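You operate a simulated robot arm through the tools that you are given. There is no shell and no other tool.

You are at the controls of a simulated two-armed robot. One attempt, no reset.

JOB
On the work table, fold the towel in half, so that its two short edges meet.

It is judged by the outcome, as a careful person would: the job done as asked, and still so three seconds after it is handed in. It fails if anything else is knocked over, pushed out of place, dropped, spilled or broken. Flat cloth is picked up by pressing the open fingertips on it (5 to 10 N) and closing them slowly along it; thin cloth reads only 2 to 8 mm in the jaws.

ROBOT AND FRAMES
Two 7-joint arms with two-finger parallel grippers on one trunk, on a base that moves. Base frame: it is fixed to the floor where the robot stands at the start and does not move with it; the origin is under the middle of the robot, x ahead of it, y to its left, z up. Lengths are in cm, angles in degrees, forces in N, time in s.
The left shoulder is at the start at [6, 18.9, 110.3], the right one opposite. With the tool pointing down near the work surface each hand reaches from about 10 to 64 cm from the robot's upright axis, wherever it stands, measured 20 degrees to its own side. Places, roughly: towel [75, -175, 75]; work table [50, -170, 80]. Payload 3.43 kg a hand.
The TCP of each hand is the grasp point between the finger pads, 3 cm short of the fingertips. In the tool frame z runs along the fingers and y along their closing line. The gripper opens to 9.4 cm. The fingers are 2.8 cm wide and 1 cm thick; the gripper's body (5 by 9.6 cm) begins 5.5 cm behind the TCP.
Orientation is told as [roll, pitch, yaw] about the base's x, y, z axes, in that order, counted from this pose: with the fingers straight down and closing along the base's y, the tool's x points along the base's -x, its y along +y and its z along -z.

CONTROLS
- The arms move only by the tool apply_moves. It takes "left_plan", "right_plan" or both (then of equal length, played together; a hand with none holds still); each is a list that holds one entry, the list of rows, each a list of 7 numbers: the turn, a rotation vector about the base's x, y, z in degrees, then the shift along the base's x, y, z in cm, then the gripper command, from -1 (fully open) to 1 (shut), values between in proportion. In form: [[[wx, wy, wz, x, y, z, hand], ...]]. A call has 1 to 20 rows; each row shifts and turns the commanded pose from where the row before left it. A row lasts 0.2 s, in which the tool goes at most 5 cm and 8.6 degrees; a call with a longer step from one row to the next is refused whole, and so is a gripper value outside its range. A pose out of reach is approached as far as the arm can. The call stops where the force on the tool passes 40 N (or 10 N more than at its start, if that is more) or the arm is blocked; 0.2 s more then pass. The fingers move at their own pace (about 15.3 cm/s each) and stop on an object; they squeeze with about 42 N. The grip force told is the motor's: it shows also when the fingers shut on nothing. Time passes only in rows, and 0.2 s behind the last, so rows that do not move let the fingers close. It gives the time, the measured TCP pose, the force on the tool (base axes), the opening and the grip force at its end, in the units of the frame above (readings bear some noise), with the torque about the TCP (base axes, N m) and any sound that the robot's microphone picked up, and new pictures: "show" is both (left out), scene, wrist or none (wrist: the cameras of the hands that moved).
- Cameras (640 x 400 px; columns grow to the right, rows downward): "scene" is now at [2.68, 0.25, 166.36]; the picture's right is [0.03, -1.00, 0.00], its down [-0.65, -0.02, -0.76] and it looks along [0.76, 0.03, -0.65] (base axes); focal length 265 px, centre (320, 200). "left" rides on the left gripper at [7.6, -1.4, -10.3] in its tool frame; the picture's right is [0.18, 0.98, 0.00], its down [-0.75, 0.14, -0.64] and it looks along [-0.63, 0.12, 0.77] (tool axes); focal length 243 px, centre (320, 200). "right" rides on the right gripper at [7.6, 1.4, -10.2] in its tool frame; the picture's right is [-0.18, 0.98, 0.00], its down [-0.75, -0.14, -0.64] and it looks along [-0.63, -0.12, 0.77] (tool axes); focal length 243 px, centre (320, 200). There is no depth. A picture from a camera that has moved, and an enlarged one, comes with that camera's place and axes in the base frame and with its lens.
- slide_trunk(by): slides the trunk up (or, below 0, down) by that many cm; the arms and the scene camera ride with it, the base frame stays. It gives what a move gives, with no picture.
- roll_base(legs): drives the robot by 1 to 6 legs, each [ahead, left, turn to the left] in cm, cm and degrees, along the robot's own axes; the way and the turn of a leg run together, so that a leg with both is an arc; at most 150 cm and 180 degrees a leg. The arms and the cameras ride along, it lands a little off, and it stops where it bumps. It gives what a move gives, and a new picture of the scene camera.
- aim_head(pan, tilt): turns the head with the scene camera to pan (to the left, within 86 degrees either way) and tilt (down, from -29 to 69), counted from straight ahead of the robot. It gives what a move gives, and a new picture of the scene camera.
- zoom(camera, box): a new picture of the part [left, top, right, bottom] of that camera's present view, enlarged. It takes no simulated time.
- finish_job(): hands the job in; it is judged then, once.

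Places have to be worked out from the pictures, the camera data and where the tool is seen. Open the grippers and draw the arms clear of the work before you hand the job in, unless the task says otherwise.

The tools are called after ">>>" by a JSON object that holds its "name" and its "arguments". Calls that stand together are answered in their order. apply_moves: Moves the arms, as the interface text tells. Its arguments: {"type":"object","properties":{"left_plan":{"type":"array","items":{"type":"array","items":{"type":"array","items":{"type":"number"}}}},"right_plan":{"type":"array","items":{"type":"array","items":{"type":"array","items":{"type":"number"}}}},"show":{"type":"string","enum":["both","scene","wrist","none"]}},"required":[]} The other tools are called the same way: slide_trunk (by) moves the trunk up or down; roll_base (legs) drives the base; aim_head (pan, tilt) turns the head that bears the scene camera; zoom (camera, box) takes an enlarged picture of a part of a camera's view; finish_job () hands the job in.

At the start:

```text
clock: 0.0
left_position: [50.57, 21.41, 98.9]
left_tool_rot: [0.0, 0.1, -0.1]
left_force: [-0.1, -1.1, -0.1]
left_ft_torque: [0.0, 0.02, -0.04]
left_opening: 9.39
left_grip_force: 0.1
right_position: [32.4, -13.17, 102.4]
right_tool_rot: [0.0, 0.0, 0.0]
right_force: [-0.8, -0.2, 0.2]
right_ft_torque: [-0.03, 0.01, 0.0]
right_opening: 9.42
right_grip_force: 0.0
trunk travel left (down, up): [-77.5, 21.5]
robot x, y, heading: [0.08, 0.02, 0.2]
head pan, tilt (commanded): [1.9, 40.7]
```

scene: 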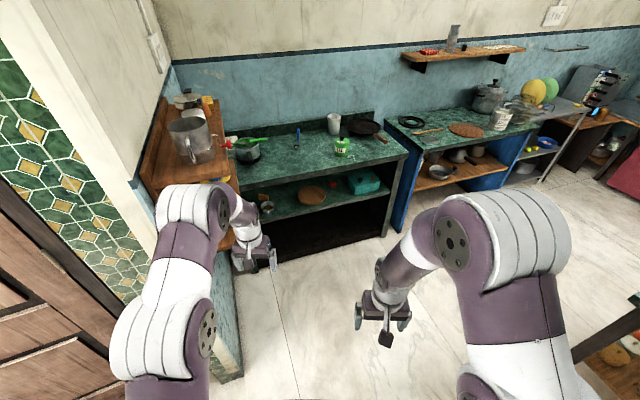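
right: 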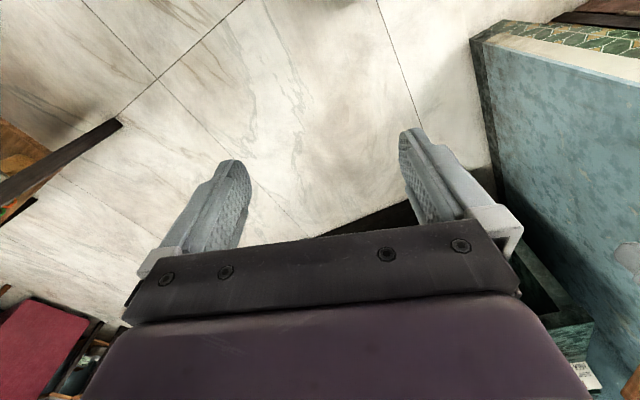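
left: 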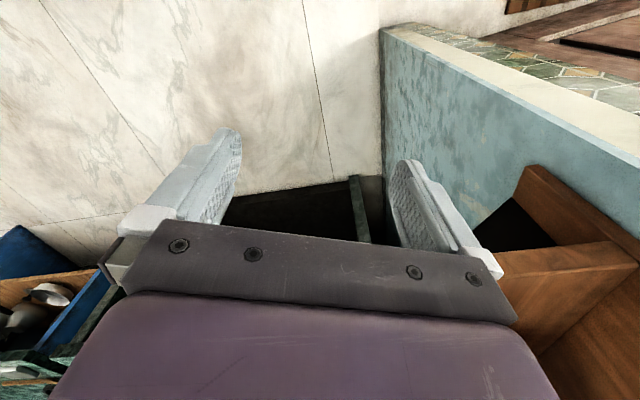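

The work table should be to the robot's right, around [50, -170, 80]; I can only see its edge at the bottom right. I'll pan the head right to look at it.

>>> {"name": "aim_head", "arguments": {"pan": -70, "tilt": 30}}

```text
clock: 1.4
left_position: [50.63, 21.33, 99.08]
left_tool_rot: [0.1, 0.1, 0.0]
left_force: [-0.1, 0.4, 0.3]
left_ft_torque: [-0.01, 0.0, -0.02]
left_opening: 9.38
left_grip_force: 0.1
right_position: [32.34, -13.12, 102.4]
right_tool_rot: [0.0, 0.0, 0.0]
right_force: [0.3, -0.6, -0.3]
right_ft_torque: [0.04, -0.01, -0.02]
right_opening: 9.4
right_grip_force: 0.1
trunk travel left (down, up): [-77.5, 21.5]
robot x, y, heading: [-0.19, -0.45, 0.3]
head pan, tilt (commanded): [-70.0, 30.0]
camera scene: at [-2.67, -8.53, 168.0], right [-0.94, -0.34, 0.0], down [-0.17, 0.47, -0.87], along [0.3, -0.81, -0.5], focal length 265 px, centre (320, 200)
```

scene: 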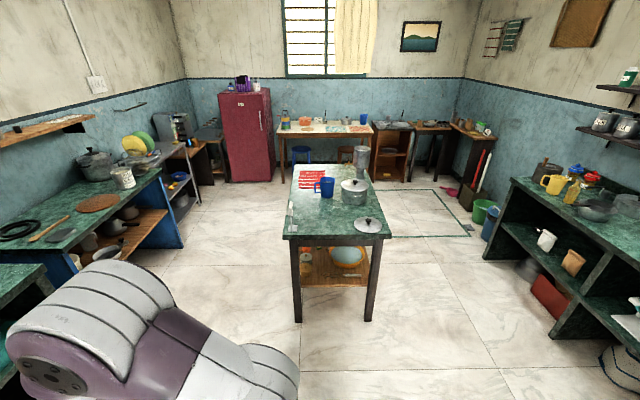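

The island table in the middle carries a red-and-white towel, a blue mug, a pot and a lid. I'll zoom in for detail.

>>> {"name": "zoom", "arguments": {"camera": "scene", "box": [260, 130, 420, 250]}}

>>> {"name": "zoom", "arguments": {"camera": "scene", "box": [280, 155, 350, 205]}}

```text
3.33 times, centred on (340, 190) of scene
camera zoom: at [-2.67, -8.53, 168.0], right [-0.94, -0.34, 0.0], down [-0.17, 0.47, -0.87], along [0.3, -0.81, -0.5], focal length 884 px, centre (253, 233)
```

zoom: 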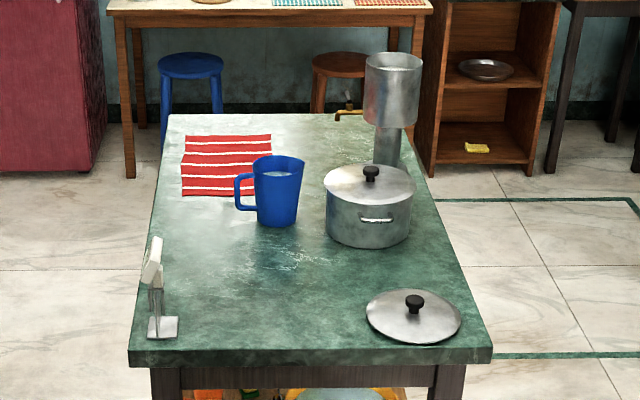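

```text
8.00 times, centred on (315, 180) of scene
camera zoom: at [-2.67, -8.53, 168.0], right [-0.94, -0.34, 0.0], down [-0.17, 0.47, -0.87], along [0.3, -0.81, -0.5], focal length 2120 px, centre (360, 360)
```

zoom: 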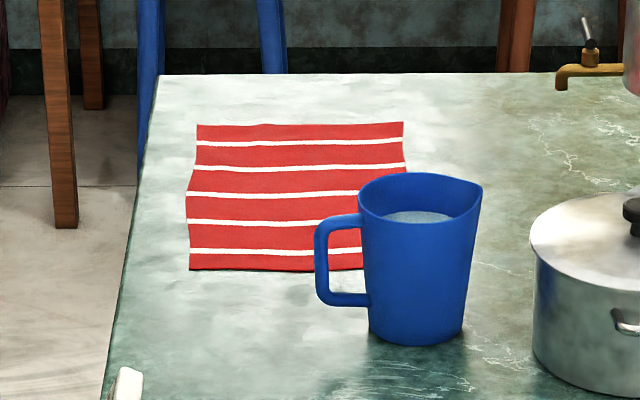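

The towel lies near the far-left part of the island: roughly 21 cm wide across the table and about 33 cm along the table's long axis, which points at about -69° heading. The jug stands about 6 cm or more off its near short edge. I'll go to the aisle on the table's left side, first turning right in place and then strafing and driving into the aisle.

>>> {"name": "roll_base", "arguments": {"legs": [[0, 0, -69]]}}

>>> {"name": "aim_head", "arguments": {"pan": 0, "tilt": 30}}

```text
clock: 4.8
left_position: [38.51, -39.2, 99.05]
left_tool_rot: [0.0, 0.0, -68.4]
left_force: [1.5, 0.1, -0.5]
left_ft_torque: [0.02, -0.01, 0.04]
left_opening: 9.39
left_grip_force: 0.0
right_position: [-0.27, -34.92, 102.31]
right_tool_rot: [0.0, -0.1, -68.4]
right_force: [-0.1, -0.2, 0.2]
right_ft_torque: [-0.01, -0.03, -0.02]
right_opening: 9.4
right_grip_force: 0.1
trunk travel left (down, up): [-77.5, 21.5]
robot x, y, heading: [0.13, -0.13, -68.4]
head pan, tilt (commanded): [-70.0, 30.0]
camera scene: at [-8.75, -0.48, 168.0], right [-0.66, 0.75, 0.0], down [0.37, 0.33, -0.87], along [-0.65, -0.57, -0.5], focal length 265 px, centre (320, 200)
```

scene: 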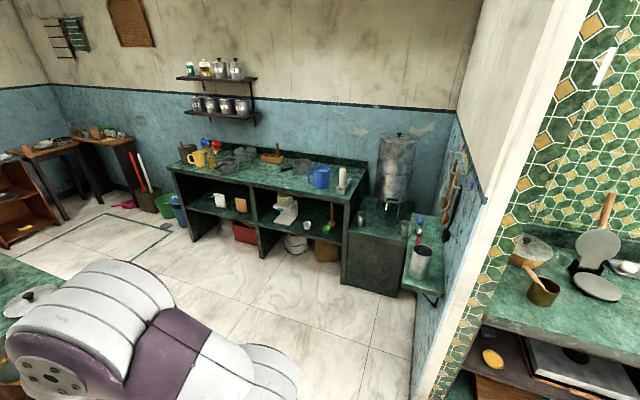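

```text
clock: 6.2
left_position: [38.51, -39.15, 99.0]
left_tool_rot: [0.0, 0.0, -68.4]
left_force: [0.8, 1.2, 0.2]
left_ft_torque: [0.01, -0.01, -0.02]
left_opening: 9.42
left_grip_force: 0.0
right_position: [-0.38, -34.82, 102.4]
right_tool_rot: [0.0, 0.0, -68.4]
right_force: [-0.2, 0.7, 1.0]
right_ft_torque: [0.02, -0.01, 0.01]
right_opening: 9.39
right_grip_force: 0.0
trunk travel left (down, up): [-77.5, 21.5]
robot x, y, heading: [-0.08, 0.06, -68.3]
head pan, tilt (commanded): [0.0, 30.0]
camera scene: at [1.33, -2.89, 168.0], right [-0.93, -0.37, 0.0], down [-0.18, 0.47, -0.87], along [0.32, -0.81, -0.5], focal length 265 px, centre (320, 200)
```

scene: 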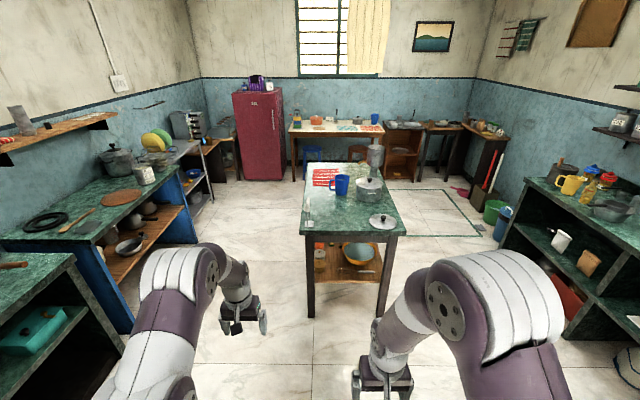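

The turn worked and the aisle on the table's left (about 110 cm wide) is clear. I'll strafe diagonally into the aisle and then drive ahead until I am beside the towel.

>>> {"name": "roll_base", "arguments": {"legs": [[82, 69, 0], [100, 0, 0]]}}

>>> {"name": "aim_head", "arguments": {"pan": -80, "tilt": 45}}

```text
clock: 16.5
left_position: [169.06, -181.8, 99.12]
left_tool_rot: [0.0, 0.1, -68.3]
left_force: [0.5, 0.4, 0.5]
left_ft_torque: [0.01, -0.02, -0.01]
left_opening: 9.38
left_grip_force: 0.1
right_position: [130.33, -177.52, 102.43]
right_tool_rot: [-0.1, 0.0, -68.4]
right_force: [0.4, 0.3, 0.6]
right_ft_torque: [-0.03, 0.01, -0.02]
right_opening: 9.38
right_grip_force: 0.1
trunk travel left (down, up): [-77.5, 21.5]
robot x, y, heading: [130.5, -142.48, -68.3]
head pan, tilt (commanded): [0.0, 30.0]
camera scene: at [131.89, -145.56, 168.0], right [-0.93, -0.37, 0.0], down [-0.18, 0.46, -0.87], along [0.32, -0.81, -0.5], focal length 265 px, centre (320, 200)
```

scene: 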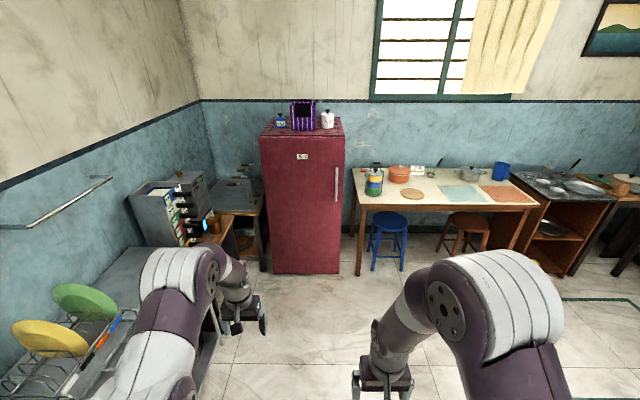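

```text
clock: 18.0
left_position: [169.05, -181.84, 99.04]
left_tool_rot: [0.1, 0.2, -68.4]
left_force: [0.0, 0.8, 0.2]
left_ft_torque: [0.0, 0.02, -0.02]
left_opening: 9.42
left_grip_force: 0.1
right_position: [130.36, -177.57, 102.38]
right_tool_rot: [-0.1, 0.0, -68.4]
right_force: [-0.5, 0.3, 0.1]
right_ft_torque: [0.03, 0.0, -0.03]
right_opening: 9.41
right_grip_force: 0.1
trunk travel left (down, up): [-77.5, 21.5]
robot x, y, heading: [130.85, -142.76, -68.5]
head pan, tilt (commanded): [-80.0, 45.0]
camera scene: at [121.64, -141.42, 165.74], right [-0.52, 0.85, 0.0], down [0.6, 0.37, -0.71], along [-0.6, -0.37, -0.71], focal length 265 px, centre (320, 200)
```

scene: 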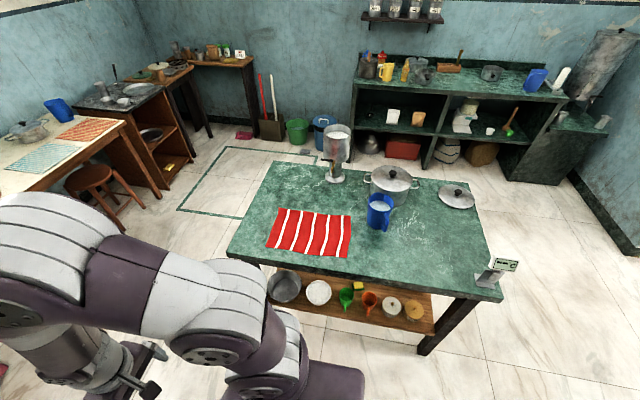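

Now beside the table with a good view of the towel. I'll zoom to measure its corners.

>>> {"name": "zoom", "arguments": {"camera": "scene", "box": [220, 140, 420, 265]}}

>>> {"name": "zoom", "arguments": {"camera": "scene", "box": [220, 150, 520, 310]}}

```text
3.20 times, centred on (320, 202) of scene
camera zoom: at [121.64, -141.42, 165.74], right [-0.52, 0.85, 0.0], down [0.6, 0.37, -0.71], along [-0.6, -0.37, -0.71], focal length 848 px, centre (320, 192)
```

zoom: 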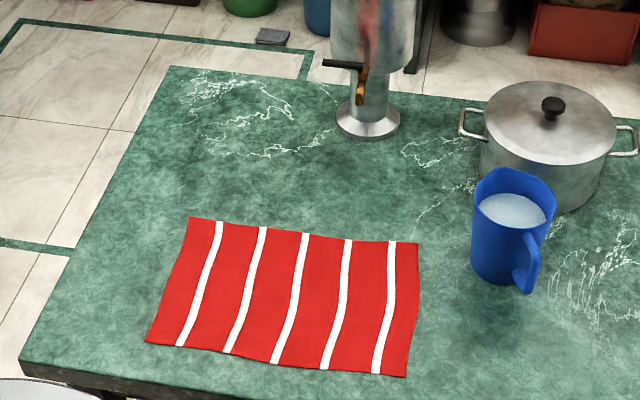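

```text
2.13 times, centred on (370, 230) of scene
camera zoom: at [121.64, -141.42, 165.74], right [-0.52, 0.85, 0.0], down [0.6, 0.37, -0.71], along [-0.6, -0.37, -0.71], focal length 566 px, centre (213, 136)
```

zoom: 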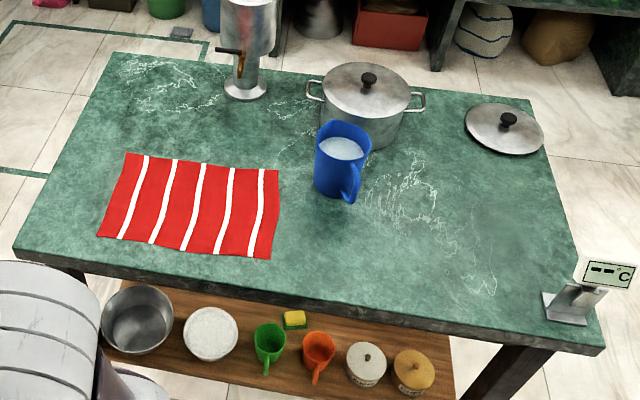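

With the table top at z≈80, the towel's corners come out near A(81.6,-190.9), B(69.3,-161.6), C(62.3,-199.3), D(49.8,-169.9), so it is 32 × 21 cm. The jug is about 5.5 cm beyond the B–D short edge, so I plan to lift the free far edge A–C and bring it onto B–D. I'll turn right in the aisle to face the table, then look.

>>> {"name": "roll_base", "arguments": {"legs": [[22, 0, 0], [0, 0, -108]]}}

>>> {"name": "aim_head", "arguments": {"pan": 0, "tilt": 60}}

```text
clock: 24.2
left_position: [89.21, -186.89, 99.07]
left_tool_rot: [0.0, 0.1, -177.1]
left_force: [0.0, 0.6, 0.8]
left_ft_torque: [-0.02, 0.01, 0.01]
left_opening: 9.37
left_grip_force: 0.1
right_position: [105.53, -151.61, 102.39]
right_tool_rot: [-0.1, 0.1, -177.0]
right_force: [-0.8, -0.2, -0.5]
right_ft_torque: [0.02, 0.0, 0.06]
right_opening: 9.41
right_grip_force: 0.1
trunk travel left (down, up): [-77.5, 21.5]
robot x, y, heading: [138.77, -162.57, -177.1]
head pan, tilt (commanded): [-80.0, 45.0]
camera scene: at [142.94, -154.81, 165.74], right [0.97, 0.22, 0.0], down [0.16, -0.69, -0.71], along [-0.16, 0.69, -0.71], focal length 265 px, centre (320, 200)
```

scene: 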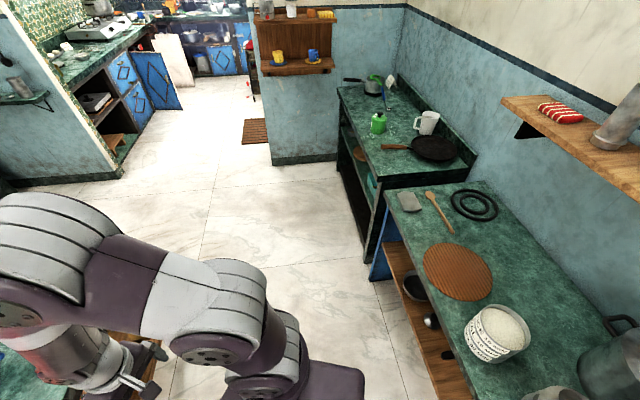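

```text
clock: 25.8
left_position: [89.17, -186.87, 99.11]
left_tool_rot: [0.1, 0.0, -177.0]
left_force: [0.6, -0.9, 0.3]
left_ft_torque: [0.01, 0.01, -0.03]
left_opening: 9.41
left_grip_force: 0.0
right_position: [105.6, -151.53, 102.38]
right_tool_rot: [0.0, 0.0, -177.0]
right_force: [1.0, -0.6, 0.4]
right_ft_torque: [-0.01, -0.02, 0.0]
right_opening: 9.41
right_grip_force: 0.0
trunk travel left (down, up): [-77.5, 21.5]
robot x, y, heading: [138.66, -162.8, -177.0]
head pan, tilt (commanded): [0.0, 60.0]
camera scene: at [138.11, -163.07, 163.79], right [-0.05, 1.0, 0.0], down [0.86, 0.04, -0.5], along [-0.5, -0.03, -0.87], focal length 265 px, centre (320, 200)
```

scene: 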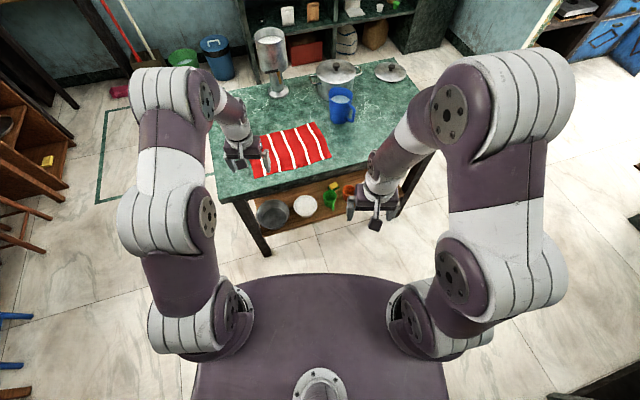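

The robot now faces the table about 18° clockwise of square, 58 cm from its edge. I'll shift left and closer so both hands can reach the far short edge (the base front is hidden behind the trunk, so I stop about 40 cm from the edge).

>>> {"name": "roll_base", "arguments": {"legs": [[13, 18, 0]]}}

>>> {"name": "aim_head", "arguments": {"pan": 0, "tilt": 55}}

```text
clock: 27.5
left_position: [77.05, -205.12, 99.08]
left_tool_rot: [0.0, 0.0, -177.1]
left_force: [0.2, -0.2, 0.0]
left_ft_torque: [-0.01, 0.0, -0.01]
left_opening: 9.42
left_grip_force: 0.0
right_position: [93.44, -169.92, 102.32]
right_tool_rot: [-0.1, 0.0, -177.1]
right_force: [0.7, -0.7, 0.9]
right_ft_torque: [0.01, -0.01, -0.03]
right_opening: 9.41
right_grip_force: 0.1
trunk travel left (down, up): [-77.5, 21.5]
robot x, y, heading: [126.53, -181.42, -176.8]
head pan, tilt (commanded): [0.0, 60.0]
camera scene: at [126.03, -181.48, 163.79], right [-0.05, 1.0, 0.0], down [0.86, 0.04, -0.5], along [-0.5, -0.03, -0.87], focal length 265 px, centre (320, 200)
```

scene: 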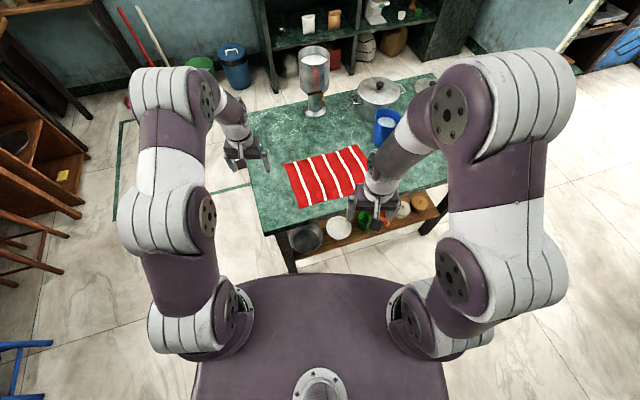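

```text
clock: 28.1
left_position: [77.07, -205.34, 98.91]
left_tool_rot: [0.0, 0.0, -177.2]
left_force: [-0.8, 0.2, -0.3]
left_ft_torque: [0.0, 0.0, 0.03]
left_opening: 9.43
left_grip_force: 0.0
right_position: [93.45, -170.03, 102.33]
right_tool_rot: [0.0, 0.1, -177.0]
right_force: [-0.2, -0.3, 0.8]
right_ft_torque: [-0.01, -0.03, 0.01]
right_opening: 9.41
right_grip_force: 0.0
trunk travel left (down, up): [-77.5, 21.5]
robot x, y, heading: [126.74, -181.7, -176.8]
head pan, tilt (commanded): [0.0, 55.0]
camera scene: at [125.42, -181.6, 164.39], right [-0.05, 1.0, 0.0], down [0.82, 0.04, -0.57], along [-0.57, -0.03, -0.82], focal length 265 px, centre (320, 200)
```

scene: 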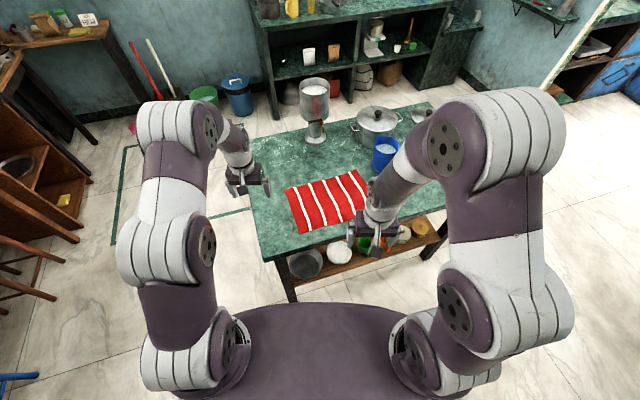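

I'm about 40 cm from the table edge. I'll zoom on the towel and hands to refine corner positions from here.

>>> {"name": "zoom", "arguments": {"camera": "scene", "box": [220, 130, 420, 255]}}

```text
3.20 times, centred on (320, 192) of scene
camera zoom: at [125.42, -181.6, 164.39], right [-0.05, 1.0, 0.0], down [0.82, 0.04, -0.57], along [-0.57, -0.03, -0.82], focal length 848 px, centre (320, 224)
```

zoom: 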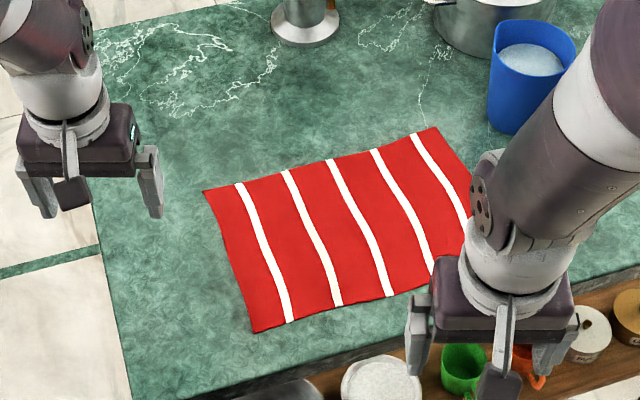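

The corner estimates agree (A≈[81.5,-191.1], C≈[62.2,-199.6], table z≈80). I'll bring the left hand over the far edge about 4 cm from corner C, yawed so the fingers close across the edge, with the jaws about 4 cm open.

>>> {"name": "apply_moves", "arguments": {"left_plan": [[[0, 0, 5, -2.85, 2.0, -1.5, 0.15], [0, 0, 5, -2.85, 2.0, -1.5, 0.15], [0, 0, 5, -2.85, 2.0, -1.5, 0.15], [0, 0, 5, -2.85, 2.0, -1.5, 0.15], [0, 0, 0, 0, 0, -1.5, 0.15], [0, 0, 0, 0, 0, 0, 0.15]]], "show": "both"}}

```text
clock: 29.5
left_position: [65.77, -197.19, 91.55]
left_tool_rot: [0.1, 0.0, -157.2]
left_force: [0.8, -0.1, 0.2]
left_ft_torque: [0.0, -0.01, 0.05]
left_opening: 3.99
left_grip_force: 0.1
left hand out of reach, approached as far as the arm can: row 4
right_position: [93.47, -169.89, 102.43]
right_tool_rot: [-0.1, 0.0, -177.1]
right_force: [-0.2, -0.2, 0.0]
right_ft_torque: [-0.05, -0.01, 0.02]
right_opening: 9.4
right_grip_force: 0.0
trunk travel left (down, up): [-77.5, 21.5]
robot x, y, heading: [126.45, -181.24, -177.0]
head pan, tilt (commanded): [0.0, 55.0]
camera scene: at [125.47, -181.49, 164.39], right [-0.05, 1.0, 0.0], down [0.82, 0.04, -0.57], along [-0.57, -0.03, -0.82], focal length 265 px, centre (320, 200)
camera left: at [72.28, -192.96, 101.88], right [0.55, -0.83, 0.0], down [-0.64, -0.42, 0.64], along [-0.54, -0.35, -0.77], focal length 243 px, centre (320, 200)
```

scene: 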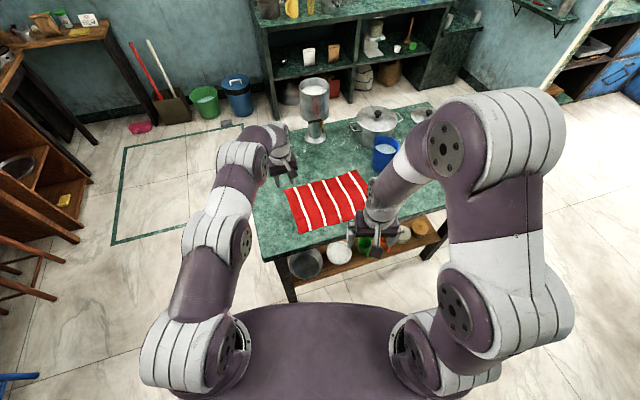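
left: 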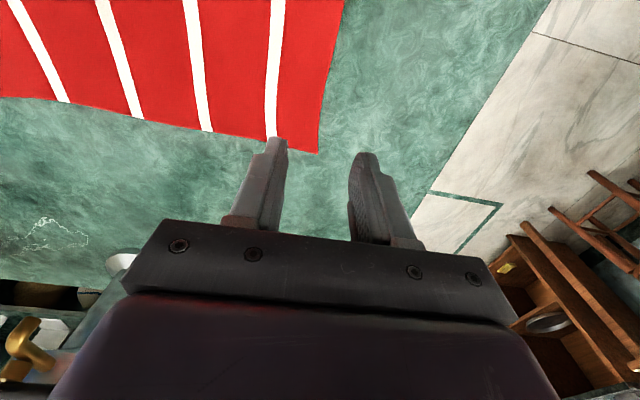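

The wrist view puts the jaw centre about 0.5 cm inside the far edge, with the outer finger beyond the edge, as intended. I'll lower the left hand to just above the cloth.

>>> {"name": "apply_moves", "arguments": {"left_plan": [[[0, 0, 0, 0, 0, -2, 0.15], [0, 0, 0, 0, 0, -2, 0.15], [0, 0, 0, 0, 0, -2, 0.15], [0, 0, 0, 0, 0, -1, 0.15], [0, 0, 0, 0, 0, 0, 0.15]]], "show": "wrist"}}

```text
clock: 30.7
left_position: [65.89, -197.24, 84.53]
left_tool_rot: [-0.1, 0.1, -157.1]
left_force: [0.3, -0.7, 0.6]
left_ft_torque: [0.01, 0.02, 0.01]
left_opening: 3.98
left_grip_force: 0.1
right_position: [93.48, -169.98, 102.4]
right_tool_rot: [0.0, 0.0, -177.1]
right_force: [1.0, 0.3, 1.0]
right_ft_torque: [0.01, -0.03, -0.02]
right_opening: 9.4
right_grip_force: 0.0
trunk travel left (down, up): [-77.5, 21.5]
robot x, y, heading: [126.75, -181.64, -177.3]
head pan, tilt (commanded): [0.0, 55.0]
camera left: at [72.41, -193.02, 94.85], right [0.55, -0.83, 0.0], down [-0.64, -0.42, 0.64], along [-0.54, -0.35, -0.77], focal length 243 px, centre (320, 200)
```

left: 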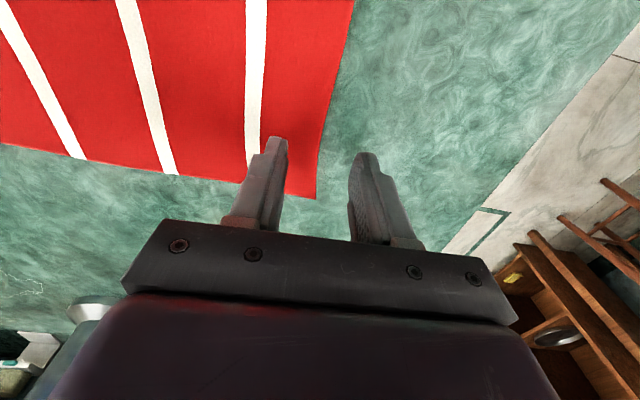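

The tips are about 1.5 cm above the cloth, still well aligned. I'll lower in small steps, watching the force.

>>> {"name": "apply_moves", "arguments": {"left_plan": [[[0, 0, 0, 0, 0, -0.4, 0.15], [0, 0, 0, 0, 0, -0.4, 0.15], [0, 0, 0, 0, 0, -0.3, 0.15], [0, 0, 0, 0, 0, -0.2, 0.15], [0, 0, 0, 0, 0, 0, 0.15]]], "show": "none"}}

```text
clock: 31.9
left_position: [66.01, -197.24, 83.17]
left_tool_rot: [0.0, 0.0, -157.1]
left_force: [0.1, -0.3, -0.7]
left_ft_torque: [0.0, -0.01, 0.0]
left_opening: 4.02
left_grip_force: 0.0
right_position: [93.5, -170.09, 102.39]
right_tool_rot: [0.0, 0.0, -177.1]
right_force: [0.4, -0.6, -1.0]
right_ft_torque: [0.01, 0.0, -0.01]
right_opening: 9.41
right_grip_force: 0.0
trunk travel left (down, up): [-77.5, 21.5]
robot x, y, heading: [126.17, -181.55, -177.2]
head pan, tilt (commanded): [0.0, 55.0]
```

No contact yet with the tips at about z=80.2. I'll continue down in 1–2 mm steps.

>>> {"name": "apply_moves", "arguments": {"left_plan": [[[0, 0, 0, 0, 0, -0.15, 0.15], [0, 0, 0, 0, 0, -0.15, 0.15], [0, 0, 0, 0, 0, 0, 0.15]]], "show": "none"}}

```text
clock: 32.7
left_position: [66.02, -197.3, 83.18]
left_tool_rot: [-0.2, -0.3, -157.1]
left_force: [1.0, -0.2, 15.4]
left_ft_torque: [0.41, 0.03, -0.04]
left_opening: 3.99
left_grip_force: 0.4
right_position: [93.62, -169.8, 102.49]
right_tool_rot: [-0.1, -0.1, -177.1]
right_force: [-0.8, -0.5, 0.5]
right_ft_torque: [-0.02, 0.0, 0.02]
right_opening: 9.41
right_grip_force: 0.0
trunk travel left (down, up): [-77.5, 21.5]
robot x, y, heading: [126.79, -181.5, -177.1]
head pan, tilt (commanded): [0.0, 55.0]
```

Contact was at tip z≈80.2, and the torque shows that only the inner finger on the cloth carries load, so the outer finger hovers about 2 mm above the table. I'll lift slightly, tilt 3° so the outer finger comes down too, and press again gently.

>>> {"name": "apply_moves", "arguments": {"left_plan": [[[0, 0, 0, 0, 0, 0.4, 0.15], [2.75, 1.19, 0, 0, 0, 0, 0.15], [0, 0, 0, 0, 0, -0.15, 0.15], [0, 0, 0, 0, 0, -0.1, 0.15], [0, 0, 0, 0, 0, 0, 0.15]]], "show": "wrist"}}

```text
clock: 33.9
left_position: [65.95, -197.23, 83.1]
left_tool_rot: [-3.1, -0.1, -157.1]
left_force: [3.0, -2.7, 9.4]
left_ft_torque: [-0.33, -0.22, 0.08]
left_opening: 4.17
left_grip_force: 1.3
right_position: [93.61, -169.96, 102.47]
right_tool_rot: [-0.1, 0.0, -177.0]
right_force: [0.2, -0.3, -0.1]
right_ft_torque: [0.01, 0.01, -0.04]
right_opening: 9.41
right_grip_force: 0.1
trunk travel left (down, up): [-77.5, 21.5]
robot x, y, heading: [126.56, -181.11, -177.1]
head pan, tilt (commanded): [0.0, 55.0]
camera left: at [72.7, -193.53, 93.5], right [0.55, -0.83, -0.05], down [-0.63, -0.45, 0.64], along [-0.55, -0.32, -0.77], focal length 243 px, centre (320, 200)
```

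left: 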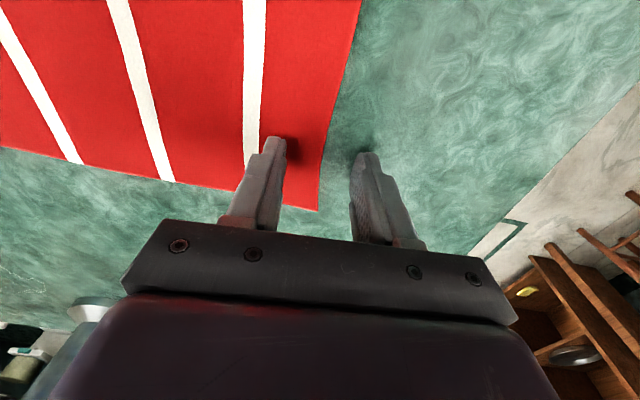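

Now the outer finger alone is on the table (z≈80.0) while the inner finger is roughly 0.5 mm above the cloth. I'll take back about half the tilt so both fingers press, and press slightly more.

>>> {"name": "apply_moves", "arguments": {"left_plan": [[[-1.1, -0.48, 0, 0, 0, 0, 0.15], [0, 0, 0, 0, 0, -0.08, 0.15], [0, 0, 0, 0, 0, 0, 0.15]]], "show": "none"}}

```text
clock: 34.7
left_position: [65.98, -197.3, 83.14]
left_tool_rot: [-1.8, -0.2, -157.3]
left_force: [1.3, 0.7, 12.5]
left_ft_torque: [-0.36, -0.33, 0.06]
left_opening: 4.04
left_grip_force: 0.5
right_position: [93.72, -169.96, 102.49]
right_tool_rot: [0.0, -0.1, -177.1]
right_force: [1.0, 0.0, 0.4]
right_ft_torque: [0.0, 0.0, 0.03]
right_opening: 9.39
right_grip_force: 0.0
trunk travel left (down, up): [-77.5, 21.5]
robot x, y, heading: [126.49, -181.44, -177.2]
head pan, tilt (commanded): [0.0, 55.0]
```

Still mostly on the outer finger; I'll take off another ~0.9° of tilt.

>>> {"name": "apply_moves", "arguments": {"left_plan": [[[-0.83, -0.36, 0, 0, 0, 0, 0.15], [0, 0, 0, 0, 0, 0, 0.15]]], "show": "none"}}

```text
clock: 35.3
left_position: [66.06, -197.28, 83.05]
left_tool_rot: [-0.9, -0.2, -157.1]
left_force: [-0.7, 1.2, 15.8]
left_ft_torque: [0.37, 0.06, -0.02]
left_opening: 4.02
left_grip_force: 0.0
right_position: [93.59, -169.89, 102.42]
right_tool_rot: [0.0, -0.1, -177.2]
right_force: [0.7, 0.6, 0.2]
right_ft_torque: [0.03, 0.0, -0.01]
right_opening: 9.39
right_grip_force: 0.0
trunk travel left (down, up): [-77.5, 21.5]
robot x, y, heading: [126.55, -181.56, -176.8]
head pan, tilt (commanded): [0.0, 55.0]
```

Now both are nearly balanced, with the load leaning toward the inner finger (15.8 N). I'll ease up about 1 mm and close slowly.

>>> {"name": "apply_moves", "arguments": {"left_plan": [[[0, 0, 0, 0, 0, 0.1, 0.15], [0, 0, 0, 0, 0, 0, 0.2], [0, 0, 0, 0, 0, 0, 0.25], [0, 0, 0, 0, 0, 0, 0.3], [0, 0, 0, 0, 0, 0, 0.35], [0, 0, 0, 0, 0, 0, 0.4], [0, 0, 0, 0, 0, 0, 0.45], [0, 0, 0, 0, 0, 0, 0.5]]], "show": "wrist"}}

```text
clock: 37.1
left_position: [65.93, -197.28, 83.21]
left_tool_rot: [-0.8, -0.1, -157.2]
left_force: [-1.2, 2.5, 12.6]
left_ft_torque: [0.26, 0.05, 0.0]
left_opening: 2.51
left_grip_force: 1.2
right_position: [93.56, -169.83, 102.35]
right_tool_rot: [0.1, 0.0, -177.1]
right_force: [0.4, -0.8, -0.8]
right_ft_torque: [0.01, 0.0, -0.03]
right_opening: 9.38
right_grip_force: 0.2
trunk travel left (down, up): [-77.5, 21.5]
robot x, y, heading: [126.29, -181.34, -176.9]
head pan, tilt (commanded): [0.0, 55.0]
camera left: at [72.54, -193.18, 93.41], right [0.55, -0.83, -0.02], down [-0.63, -0.43, 0.64], along [-0.54, -0.34, -0.77], focal length 243 px, centre (320, 200)
```

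left: 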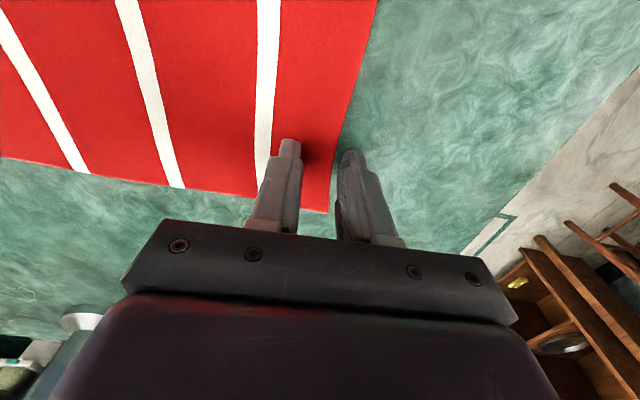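

The inner finger drags the cloth toward the outer finger as wanted; the edge is now about at the outer finger. I'll keep closing slowly.

>>> {"name": "apply_moves", "arguments": {"left_plan": [[[0, 0, 0, 0, 0, 0, 0.55], [0, 0, 0, 0, 0, 0, 0.6], [0, 0, 0, 0, 0, 0, 0.65], [0, 0, 0, 0, 0, 0, 0.7], [0, 0, 0, 0, 0, 0, 0.75], [0, 0, 0, 0, 0, 0, 0.8]]], "show": "wrist"}}

>>> {"name": "zoom", "arguments": {"camera": "left", "box": [240, 100, 440, 225]}}

```text
clock: 38.5
left_position: [66.02, -197.26, 83.23]
left_tool_rot: [-1.0, -0.1, -157.1]
left_force: [0.3, -0.3, 13.8]
left_ft_torque: [0.07, 0.0, 0.02]
left_opening: 0.94
left_grip_force: 0.0
right_position: [93.58, -169.97, 102.45]
right_tool_rot: [0.0, -0.1, -177.0]
right_force: [-0.3, 0.8, -0.2]
right_ft_torque: [-0.02, -0.01, 0.01]
right_opening: 9.38
right_grip_force: 0.0
trunk travel left (down, up): [-77.5, 21.5]
robot x, y, heading: [126.41, -181.48, -177.0]
head pan, tilt (commanded): [0.0, 55.0]
camera left: at [72.56, -193.21, 93.42], right [0.55, -0.83, -0.02], down [-0.63, -0.43, 0.64], along [-0.54, -0.34, -0.77], focal length 243 px, centre (320, 200)
```

left: 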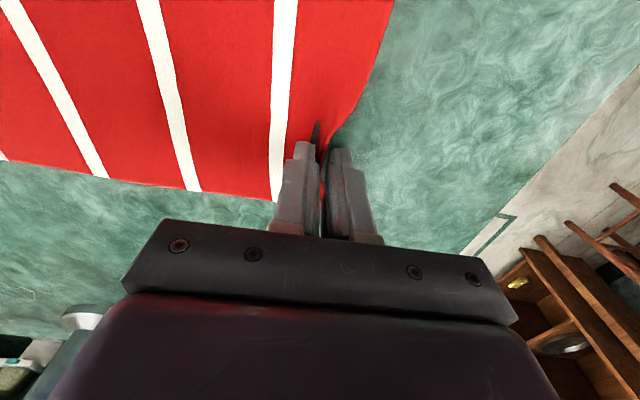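

```text
3.20 times, centred on (340, 162) of left
camera zoom: at [72.56, -193.21, 93.42], right [0.55, -0.83, -0.02], down [-0.63, -0.43, 0.64], along [-0.54, -0.34, -0.77], focal length 776 px, centre (256, 320)
```

zoom: 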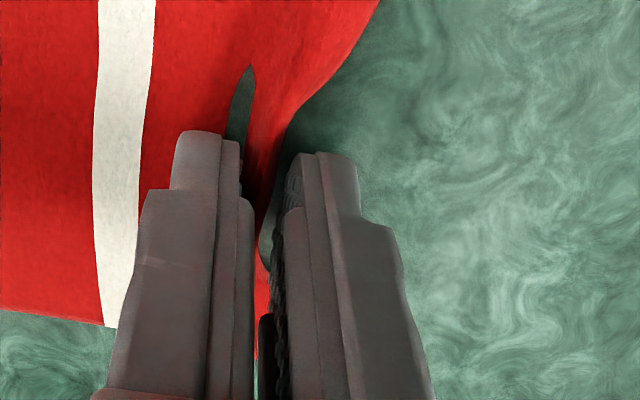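

The cloth edge is standing up between the fingers. I'll finish closing.

>>> {"name": "apply_moves", "arguments": {"left_plan": [[[0, 0, 0, 0, 0, 0, 0.85], [0, 0, 0, 0, 0, 0, 0.9], [0, 0, 0, 0, 0, 0, 0.95], [0, 0, 0, 0, 0, 0, 1], [0, 0, 0, 0, 0, 0, 1], [0, 0, 0, 0, 0, 0, 1]]], "show": "both"}}

>>> {"name": "zoom", "arguments": {"camera": "left", "box": [240, 100, 440, 225]}}

>>> {"name": "zoom", "arguments": {"camera": "scene", "box": [220, 130, 420, 255]}}

```text
clock: 39.9
left_position: [65.99, -197.16, 83.16]
left_tool_rot: [-0.9, -0.1, -157.2]
left_force: [-1.2, 0.7, 13.5]
left_ft_torque: [0.14, 0.04, 0.02]
left_opening: 0.27
left_grip_force: 37.2
right_position: [93.74, -169.98, 102.36]
right_tool_rot: [0.0, 0.0, -177.1]
right_force: [-0.2, 0.8, 0.5]
right_ft_torque: [0.0, -0.03, -0.01]
right_opening: 9.38
right_grip_force: 0.1
trunk travel left (down, up): [-77.5, 21.5]
robot x, y, heading: [126.69, -181.64, -177.1]
head pan, tilt (commanded): [0.0, 55.0]
camera scene: at [125.67, -181.43, 164.4], right [-0.05, 1.0, 0.0], down [0.82, 0.04, -0.57], along [-0.57, -0.03, -0.82], focal length 265 px, centre (320, 200)
camera left: at [72.55, -193.18, 93.42], right [0.55, -0.83, -0.02], down [-0.63, -0.43, 0.64], along [-0.54, -0.34, -0.77], focal length 243 px, centre (320, 200)
```

scene: 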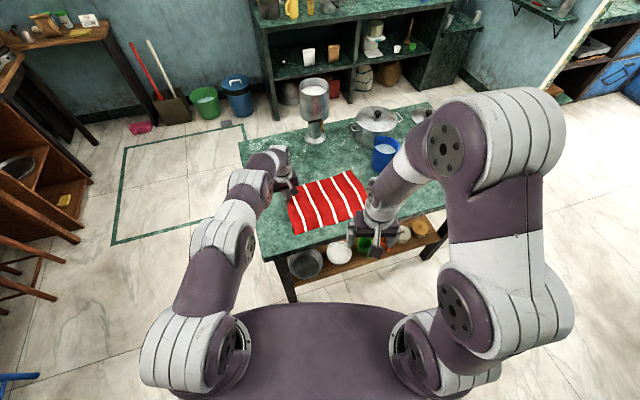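
left: 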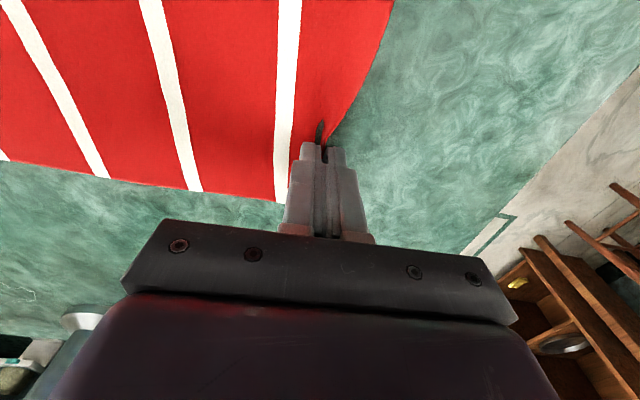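

```text
3.20 times, centred on (340, 162) of left
camera zoom: at [72.55, -193.18, 93.42], right [0.55, -0.83, -0.02], down [-0.63, -0.43, 0.64], along [-0.54, -0.34, -0.77], focal length 776 px, centre (256, 320)
```

zoom: 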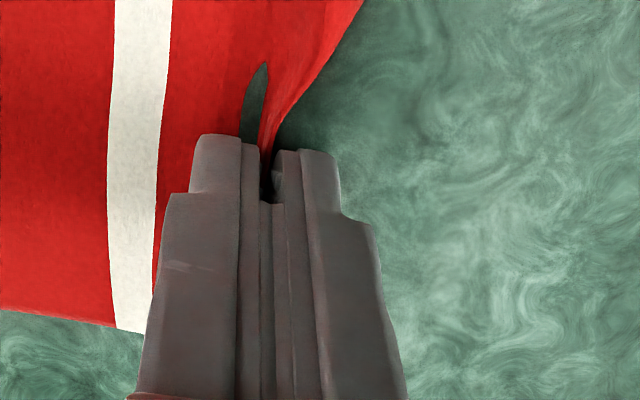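

```text
3.20 times, centred on (320, 192) of scene
camera zoom: at [125.67, -181.43, 164.4], right [-0.05, 1.0, 0.0], down [0.82, 0.04, -0.57], along [-0.57, -0.03, -0.82], focal length 848 px, centre (320, 224)
```

zoom: 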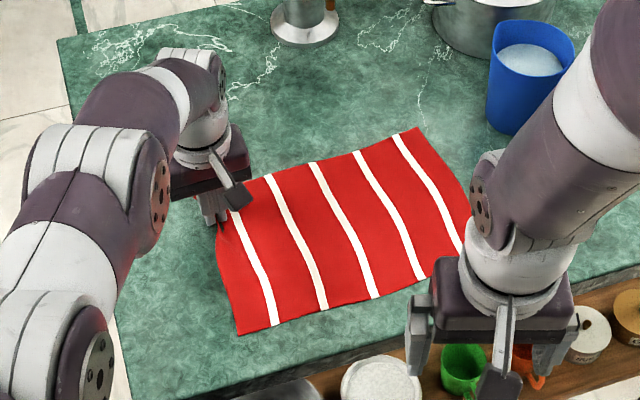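

The left hand has the edge gripped (2.7 mm in the jaws). For the right hand, the left forearm runs right above corner A, so I'll lean the right tool back about 35° (around its closing axis) to stay clear, and bring it first to a waypoint over the towel.

>>> {"name": "apply_moves", "arguments": {"right_plan": [[[0, 0, 6.7, -0.7, -1.5, -1.5, 0.15], [0, 0, 6.7, -0.7, -1.5, -1.5, 0.15], [0, 0, 6.6, -0.7, -1.5, -1.5, 0.15], [-2.77, 6.43, 0, -0.7, -1.5, -1.5, 0.15], [-2.77, 6.43, 0, -0.7, -1.5, -1.5, 0.15], [-2.77, 6.43, 0, -0.7, -1.5, -1.5, 0.15], [-2.77, 6.43, 0, -0.7, -1.5, -1.5, 0.15], [-2.77, 6.43, 0, -0.7, -1.5, -1.5, 0.15], [0, 0, 0, 0, 0, 0, 0.15]]], "show": "both"}}

```text
clock: 41.9
left_position: [65.99, -197.27, 83.06]
left_tool_rot: [-0.9, 0.0, -157.1]
left_force: [2.6, 0.7, 14.1]
left_ft_torque: [0.1, -0.04, 0.02]
left_opening: 0.25
left_grip_force: 36.9
right_position: [89.99, -180.01, 92.7]
right_tool_rot: [2.3, -22.0, -157.1]
right_force: [0.1, 0.2, -0.4]
right_ft_torque: [0.0, 0.0, -0.02]
right_opening: 4.03
right_grip_force: 0.0
right hand out of reach, approached as far as the arm can: row 7, 8
trunk travel left (down, up): [-77.5, 21.5]
robot x, y, heading: [126.6, -181.35, -177.4]
head pan, tilt (commanded): [0.0, 55.0]
camera scene: at [125.73, -181.43, 164.4], right [-0.05, 1.0, 0.0], down [0.82, 0.04, -0.57], along [-0.57, -0.03, -0.82], focal length 265 px, centre (320, 200)
camera right: at [100.64, -176.64, 99.53], right [0.24, -0.97, 0.11], down [-0.49, -0.02, 0.87], along [-0.84, -0.26, -0.48], focal length 243 px, centre (320, 200)
```

scene: 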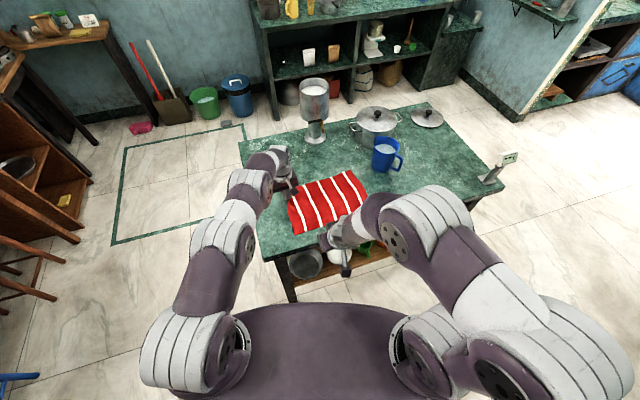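
right: 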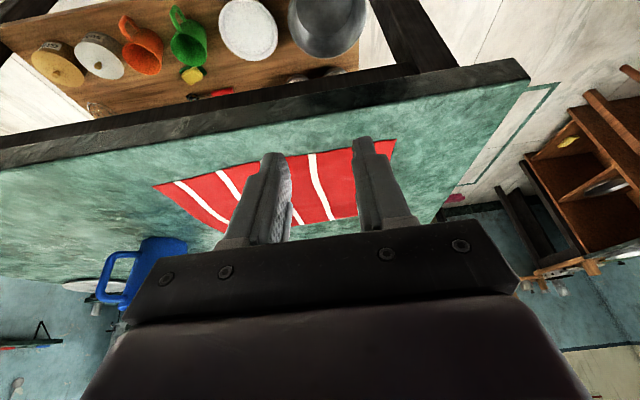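

The right arm couldn't complete the lean close to the body (22° so far). Moving further out to the corner should free it; I'll shift toward corner A while staying low, and ease the left hand's pressing force slightly.

>>> {"name": "apply_moves", "arguments": {"right_plan": [[[0, 0, 0, -1.4, -1.8, -0.6, 0.15], [0, 0, 0, -1.4, -1.8, -0.6, 0.15], [0, 0, 0, -1.4, -1.8, -0.6, 0.15], [0, 0, 0, -1.4, -1.8, -0.6, 0.15], [0, 0, 0, 0, 0, 0, 0.15]]], "left_plan": [[[0, 0, 0, 0, 0, 0.1, 1], [0, 0, 0, 0, 0, 0.1, 1], [0, 0, 0, 0, 0, 0, 1], [0, 0, 0, 0, 0, 0, 1], [0, 0, 0, 0, 0, 0, 1]]], "show": "both"}}

```text
clock: 43.1
left_position: [66.01, -197.3, 83.38]
left_tool_rot: [-1.0, 0.1, -157.1]
left_force: [0.8, -0.4, -0.4]
left_ft_torque: [0.01, -0.02, 0.0]
left_opening: 0.24
left_grip_force: 36.7
right_position: [84.12, -187.13, 90.05]
right_tool_rot: [-0.4, -28.6, -157.2]
right_force: [0.2, 1.2, -0.4]
right_ft_torque: [0.0, 0.02, 0.03]
right_opening: 3.99
right_grip_force: 0.1
right hand out of reach, approached as far as the arm can: row 1, 2
trunk travel left (down, up): [-77.5, 21.5]
robot x, y, heading: [126.72, -181.13, -177.0]
head pan, tilt (commanded): [0.0, 55.0]
camera scene: at [125.51, -181.49, 164.39], right [-0.05, 1.0, 0.0], down [0.82, 0.04, -0.57], along [-0.57, -0.03, -0.82], focal length 265 px, centre (320, 200)
camera right: at [95.68, -184.05, 95.63], right [0.23, -0.97, 0.08], down [-0.38, -0.01, 0.93], along [-0.9, -0.24, -0.37], focal length 243 px, centre (320, 200)
camera left: at [72.51, -193.18, 93.64], right [0.55, -0.83, -0.02], down [-0.64, -0.43, 0.64], along [-0.54, -0.34, -0.77], focal length 243 px, centre (320, 200)
```

scene: 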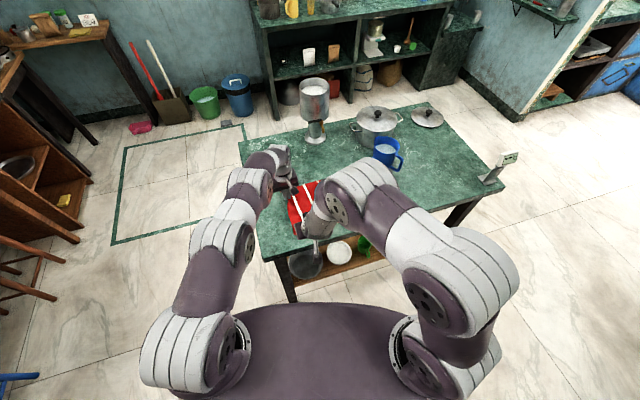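
right: 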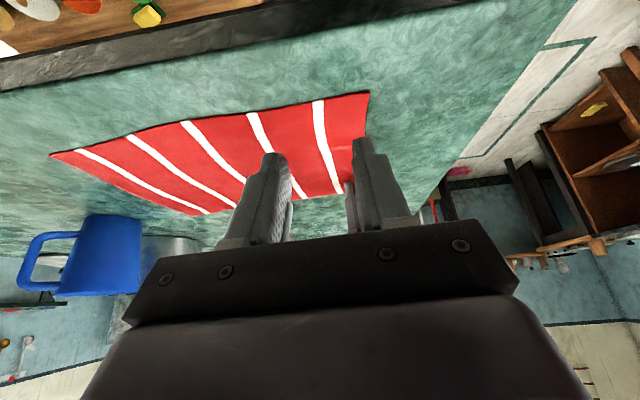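
left: 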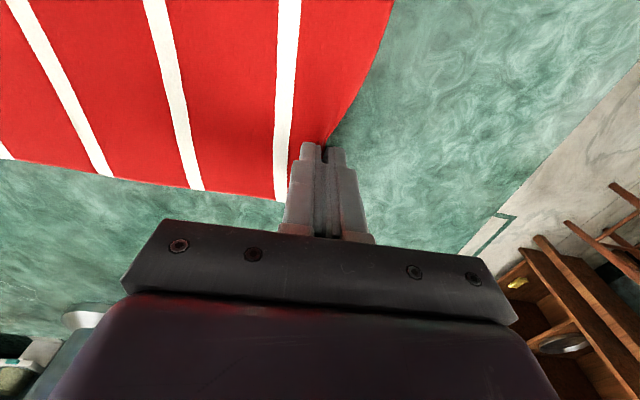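

Corner A is confirmed at about [82.0,-192.7]. I'll slide the right hand over the edge near A, staying a few cm above the cloth.

>>> {"name": "apply_moves", "arguments": {"right_plan": [[[0, 0, 0, -1.1, -1.5, -0.6, 0.15], [0, 0, 0, -1.1, -1.5, -0.6, 0.15], [0, 0, 0, -1.1, -1.5, -0.6, 0.15], [0, 0, 0, -1.1, -1.5, -0.7, 0.15], [0, 0, 0, 0, 0, 0, 0.15]]], "show": "both"}}

>>> {"name": "zoom", "arguments": {"camera": "scene", "box": [220, 130, 420, 255]}}

```text
clock: 44.3
left_position: [65.98, -197.35, 83.38]
left_tool_rot: [-0.8, 0.1, -157.1]
left_force: [-0.8, 0.1, 0.7]
left_ft_torque: [0.0, 0.0, 0.01]
left_opening: 0.23
left_grip_force: 37.3
right_position: [79.87, -193.07, 87.49]
right_tool_rot: [-0.4, -28.6, -157.2]
right_force: [-0.5, 0.1, 0.4]
right_ft_torque: [0.02, 0.0, -0.03]
right_opening: 3.97
right_grip_force: 0.1
trunk travel left (down, up): [-77.5, 21.5]
robot x, y, heading: [126.65, -181.39, -177.0]
head pan, tilt (commanded): [0.0, 55.0]
camera scene: at [125.52, -181.47, 164.39], right [-0.05, 1.0, 0.0], down [0.82, 0.04, -0.57], along [-0.57, -0.03, -0.82], focal length 265 px, centre (320, 200)
camera right: at [91.15, -190.03, 93.15], right [0.23, -0.97, 0.08], down [-0.38, -0.01, 0.93], along [-0.9, -0.24, -0.37], focal length 243 px, centre (320, 200)
```

scene: 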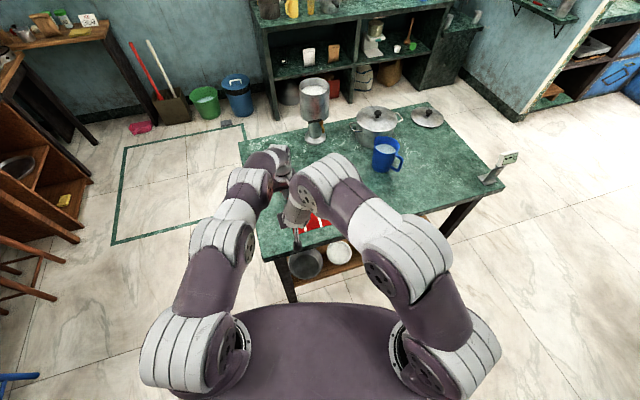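
right: 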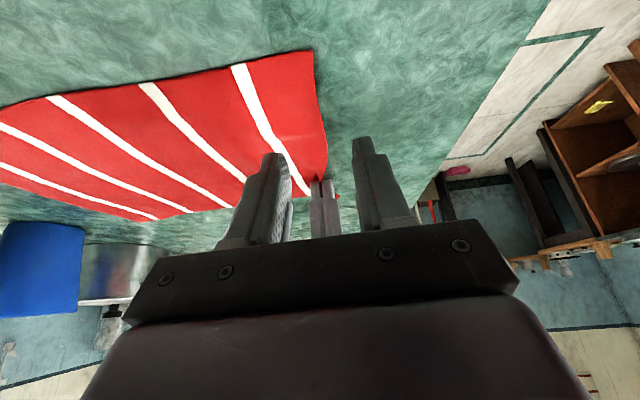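

```text
3.20 times, centred on (320, 192) of scene
camera zoom: at [125.52, -181.47, 164.39], right [-0.05, 1.0, 0.0], down [0.82, 0.04, -0.57], along [-0.57, -0.03, -0.82], focal length 848 px, centre (320, 224)
```

zoom: 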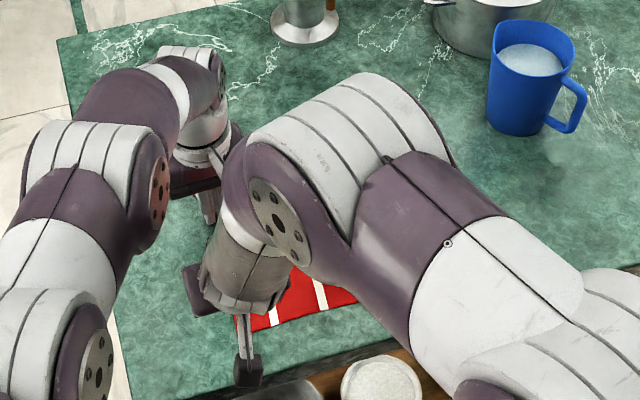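

The right jaws straddle the edge about 2–3 cm from corner A, jaw centre about 0.5 cm inside. I'll add half a degree of tilt so the outer finger is slightly lower, then lower toward the cloth.

>>> {"name": "apply_moves", "arguments": {"right_plan": [[[0.46, 0.2, 0, 0, 0, -1.2, 0.15], [0, 0, 0, 0, 0, -1.2, 0.15], [0, 0, 0, 0, 0, -0.8, 0.15], [0, 0, 0, 0, 0, -0.3, 0.15], [0, 0, 0, 0, 0, 0, 0.15]]], "show": "wrist"}}

```text
clock: 45.5
left_position: [65.97, -197.26, 83.34]
left_tool_rot: [-0.9, 0.0, -157.1]
left_force: [0.2, -0.9, -0.2]
left_ft_torque: [-0.02, -0.04, -0.01]
left_opening: 0.23
left_grip_force: 36.8
right_position: [79.72, -193.23, 84.09]
right_tool_rot: [-1.0, -28.8, -156.9]
right_force: [1.1, 0.2, 0.2]
right_ft_torque: [0.0, 0.01, -0.05]
right_opening: 3.98
right_grip_force: 0.0
trunk travel left (down, up): [-77.5, 21.5]
robot x, y, heading: [126.66, -181.51, -177.0]
head pan, tilt (commanded): [0.0, 55.0]
camera right: at [91.21, -190.17, 89.65], right [0.23, -0.97, 0.07], down [-0.38, -0.02, 0.93], along [-0.9, -0.24, -0.37], focal length 243 px, centre (320, 200)
```

right: 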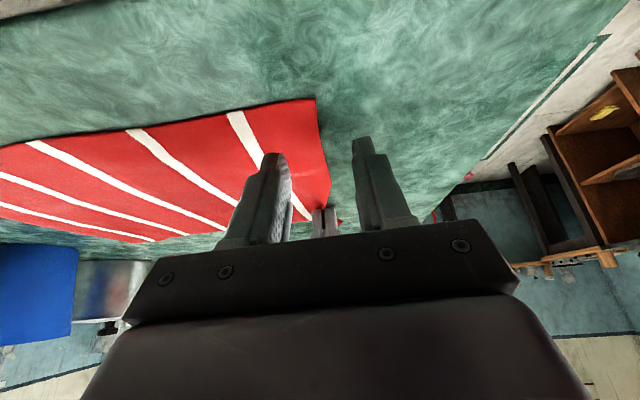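

Good alignment. I'll lower in small steps to contact.

>>> {"name": "apply_moves", "arguments": {"right_plan": [[[0, 0, 0, 0, 0, -0.3, 0.15], [0, 0, 0, 0, 0, -0.2, 0.15], [0, 0, 0, 0, 0, -0.1, 0.15], [0, 0, 0, 0, 0, -0.1, 0.15], [0, 0, 0, 0, 0, 0, 0.15]]], "show": "none"}}

```text
clock: 46.7
left_position: [65.81, -197.28, 83.33]
left_tool_rot: [-0.9, 0.0, -157.2]
left_force: [0.3, 0.2, -0.3]
left_ft_torque: [0.02, 0.0, -0.02]
left_opening: 0.24
left_grip_force: 37.2
right_position: [79.89, -193.2, 83.49]
right_tool_rot: [-0.9, -28.7, -156.8]
right_force: [0.1, 0.1, -0.2]
right_ft_torque: [0.01, -0.01, 0.03]
right_opening: 3.99
right_grip_force: 0.1
trunk travel left (down, up): [-77.5, 21.5]
robot x, y, heading: [126.68, -181.45, -177.1]
head pan, tilt (commanded): [0.0, 55.0]
```

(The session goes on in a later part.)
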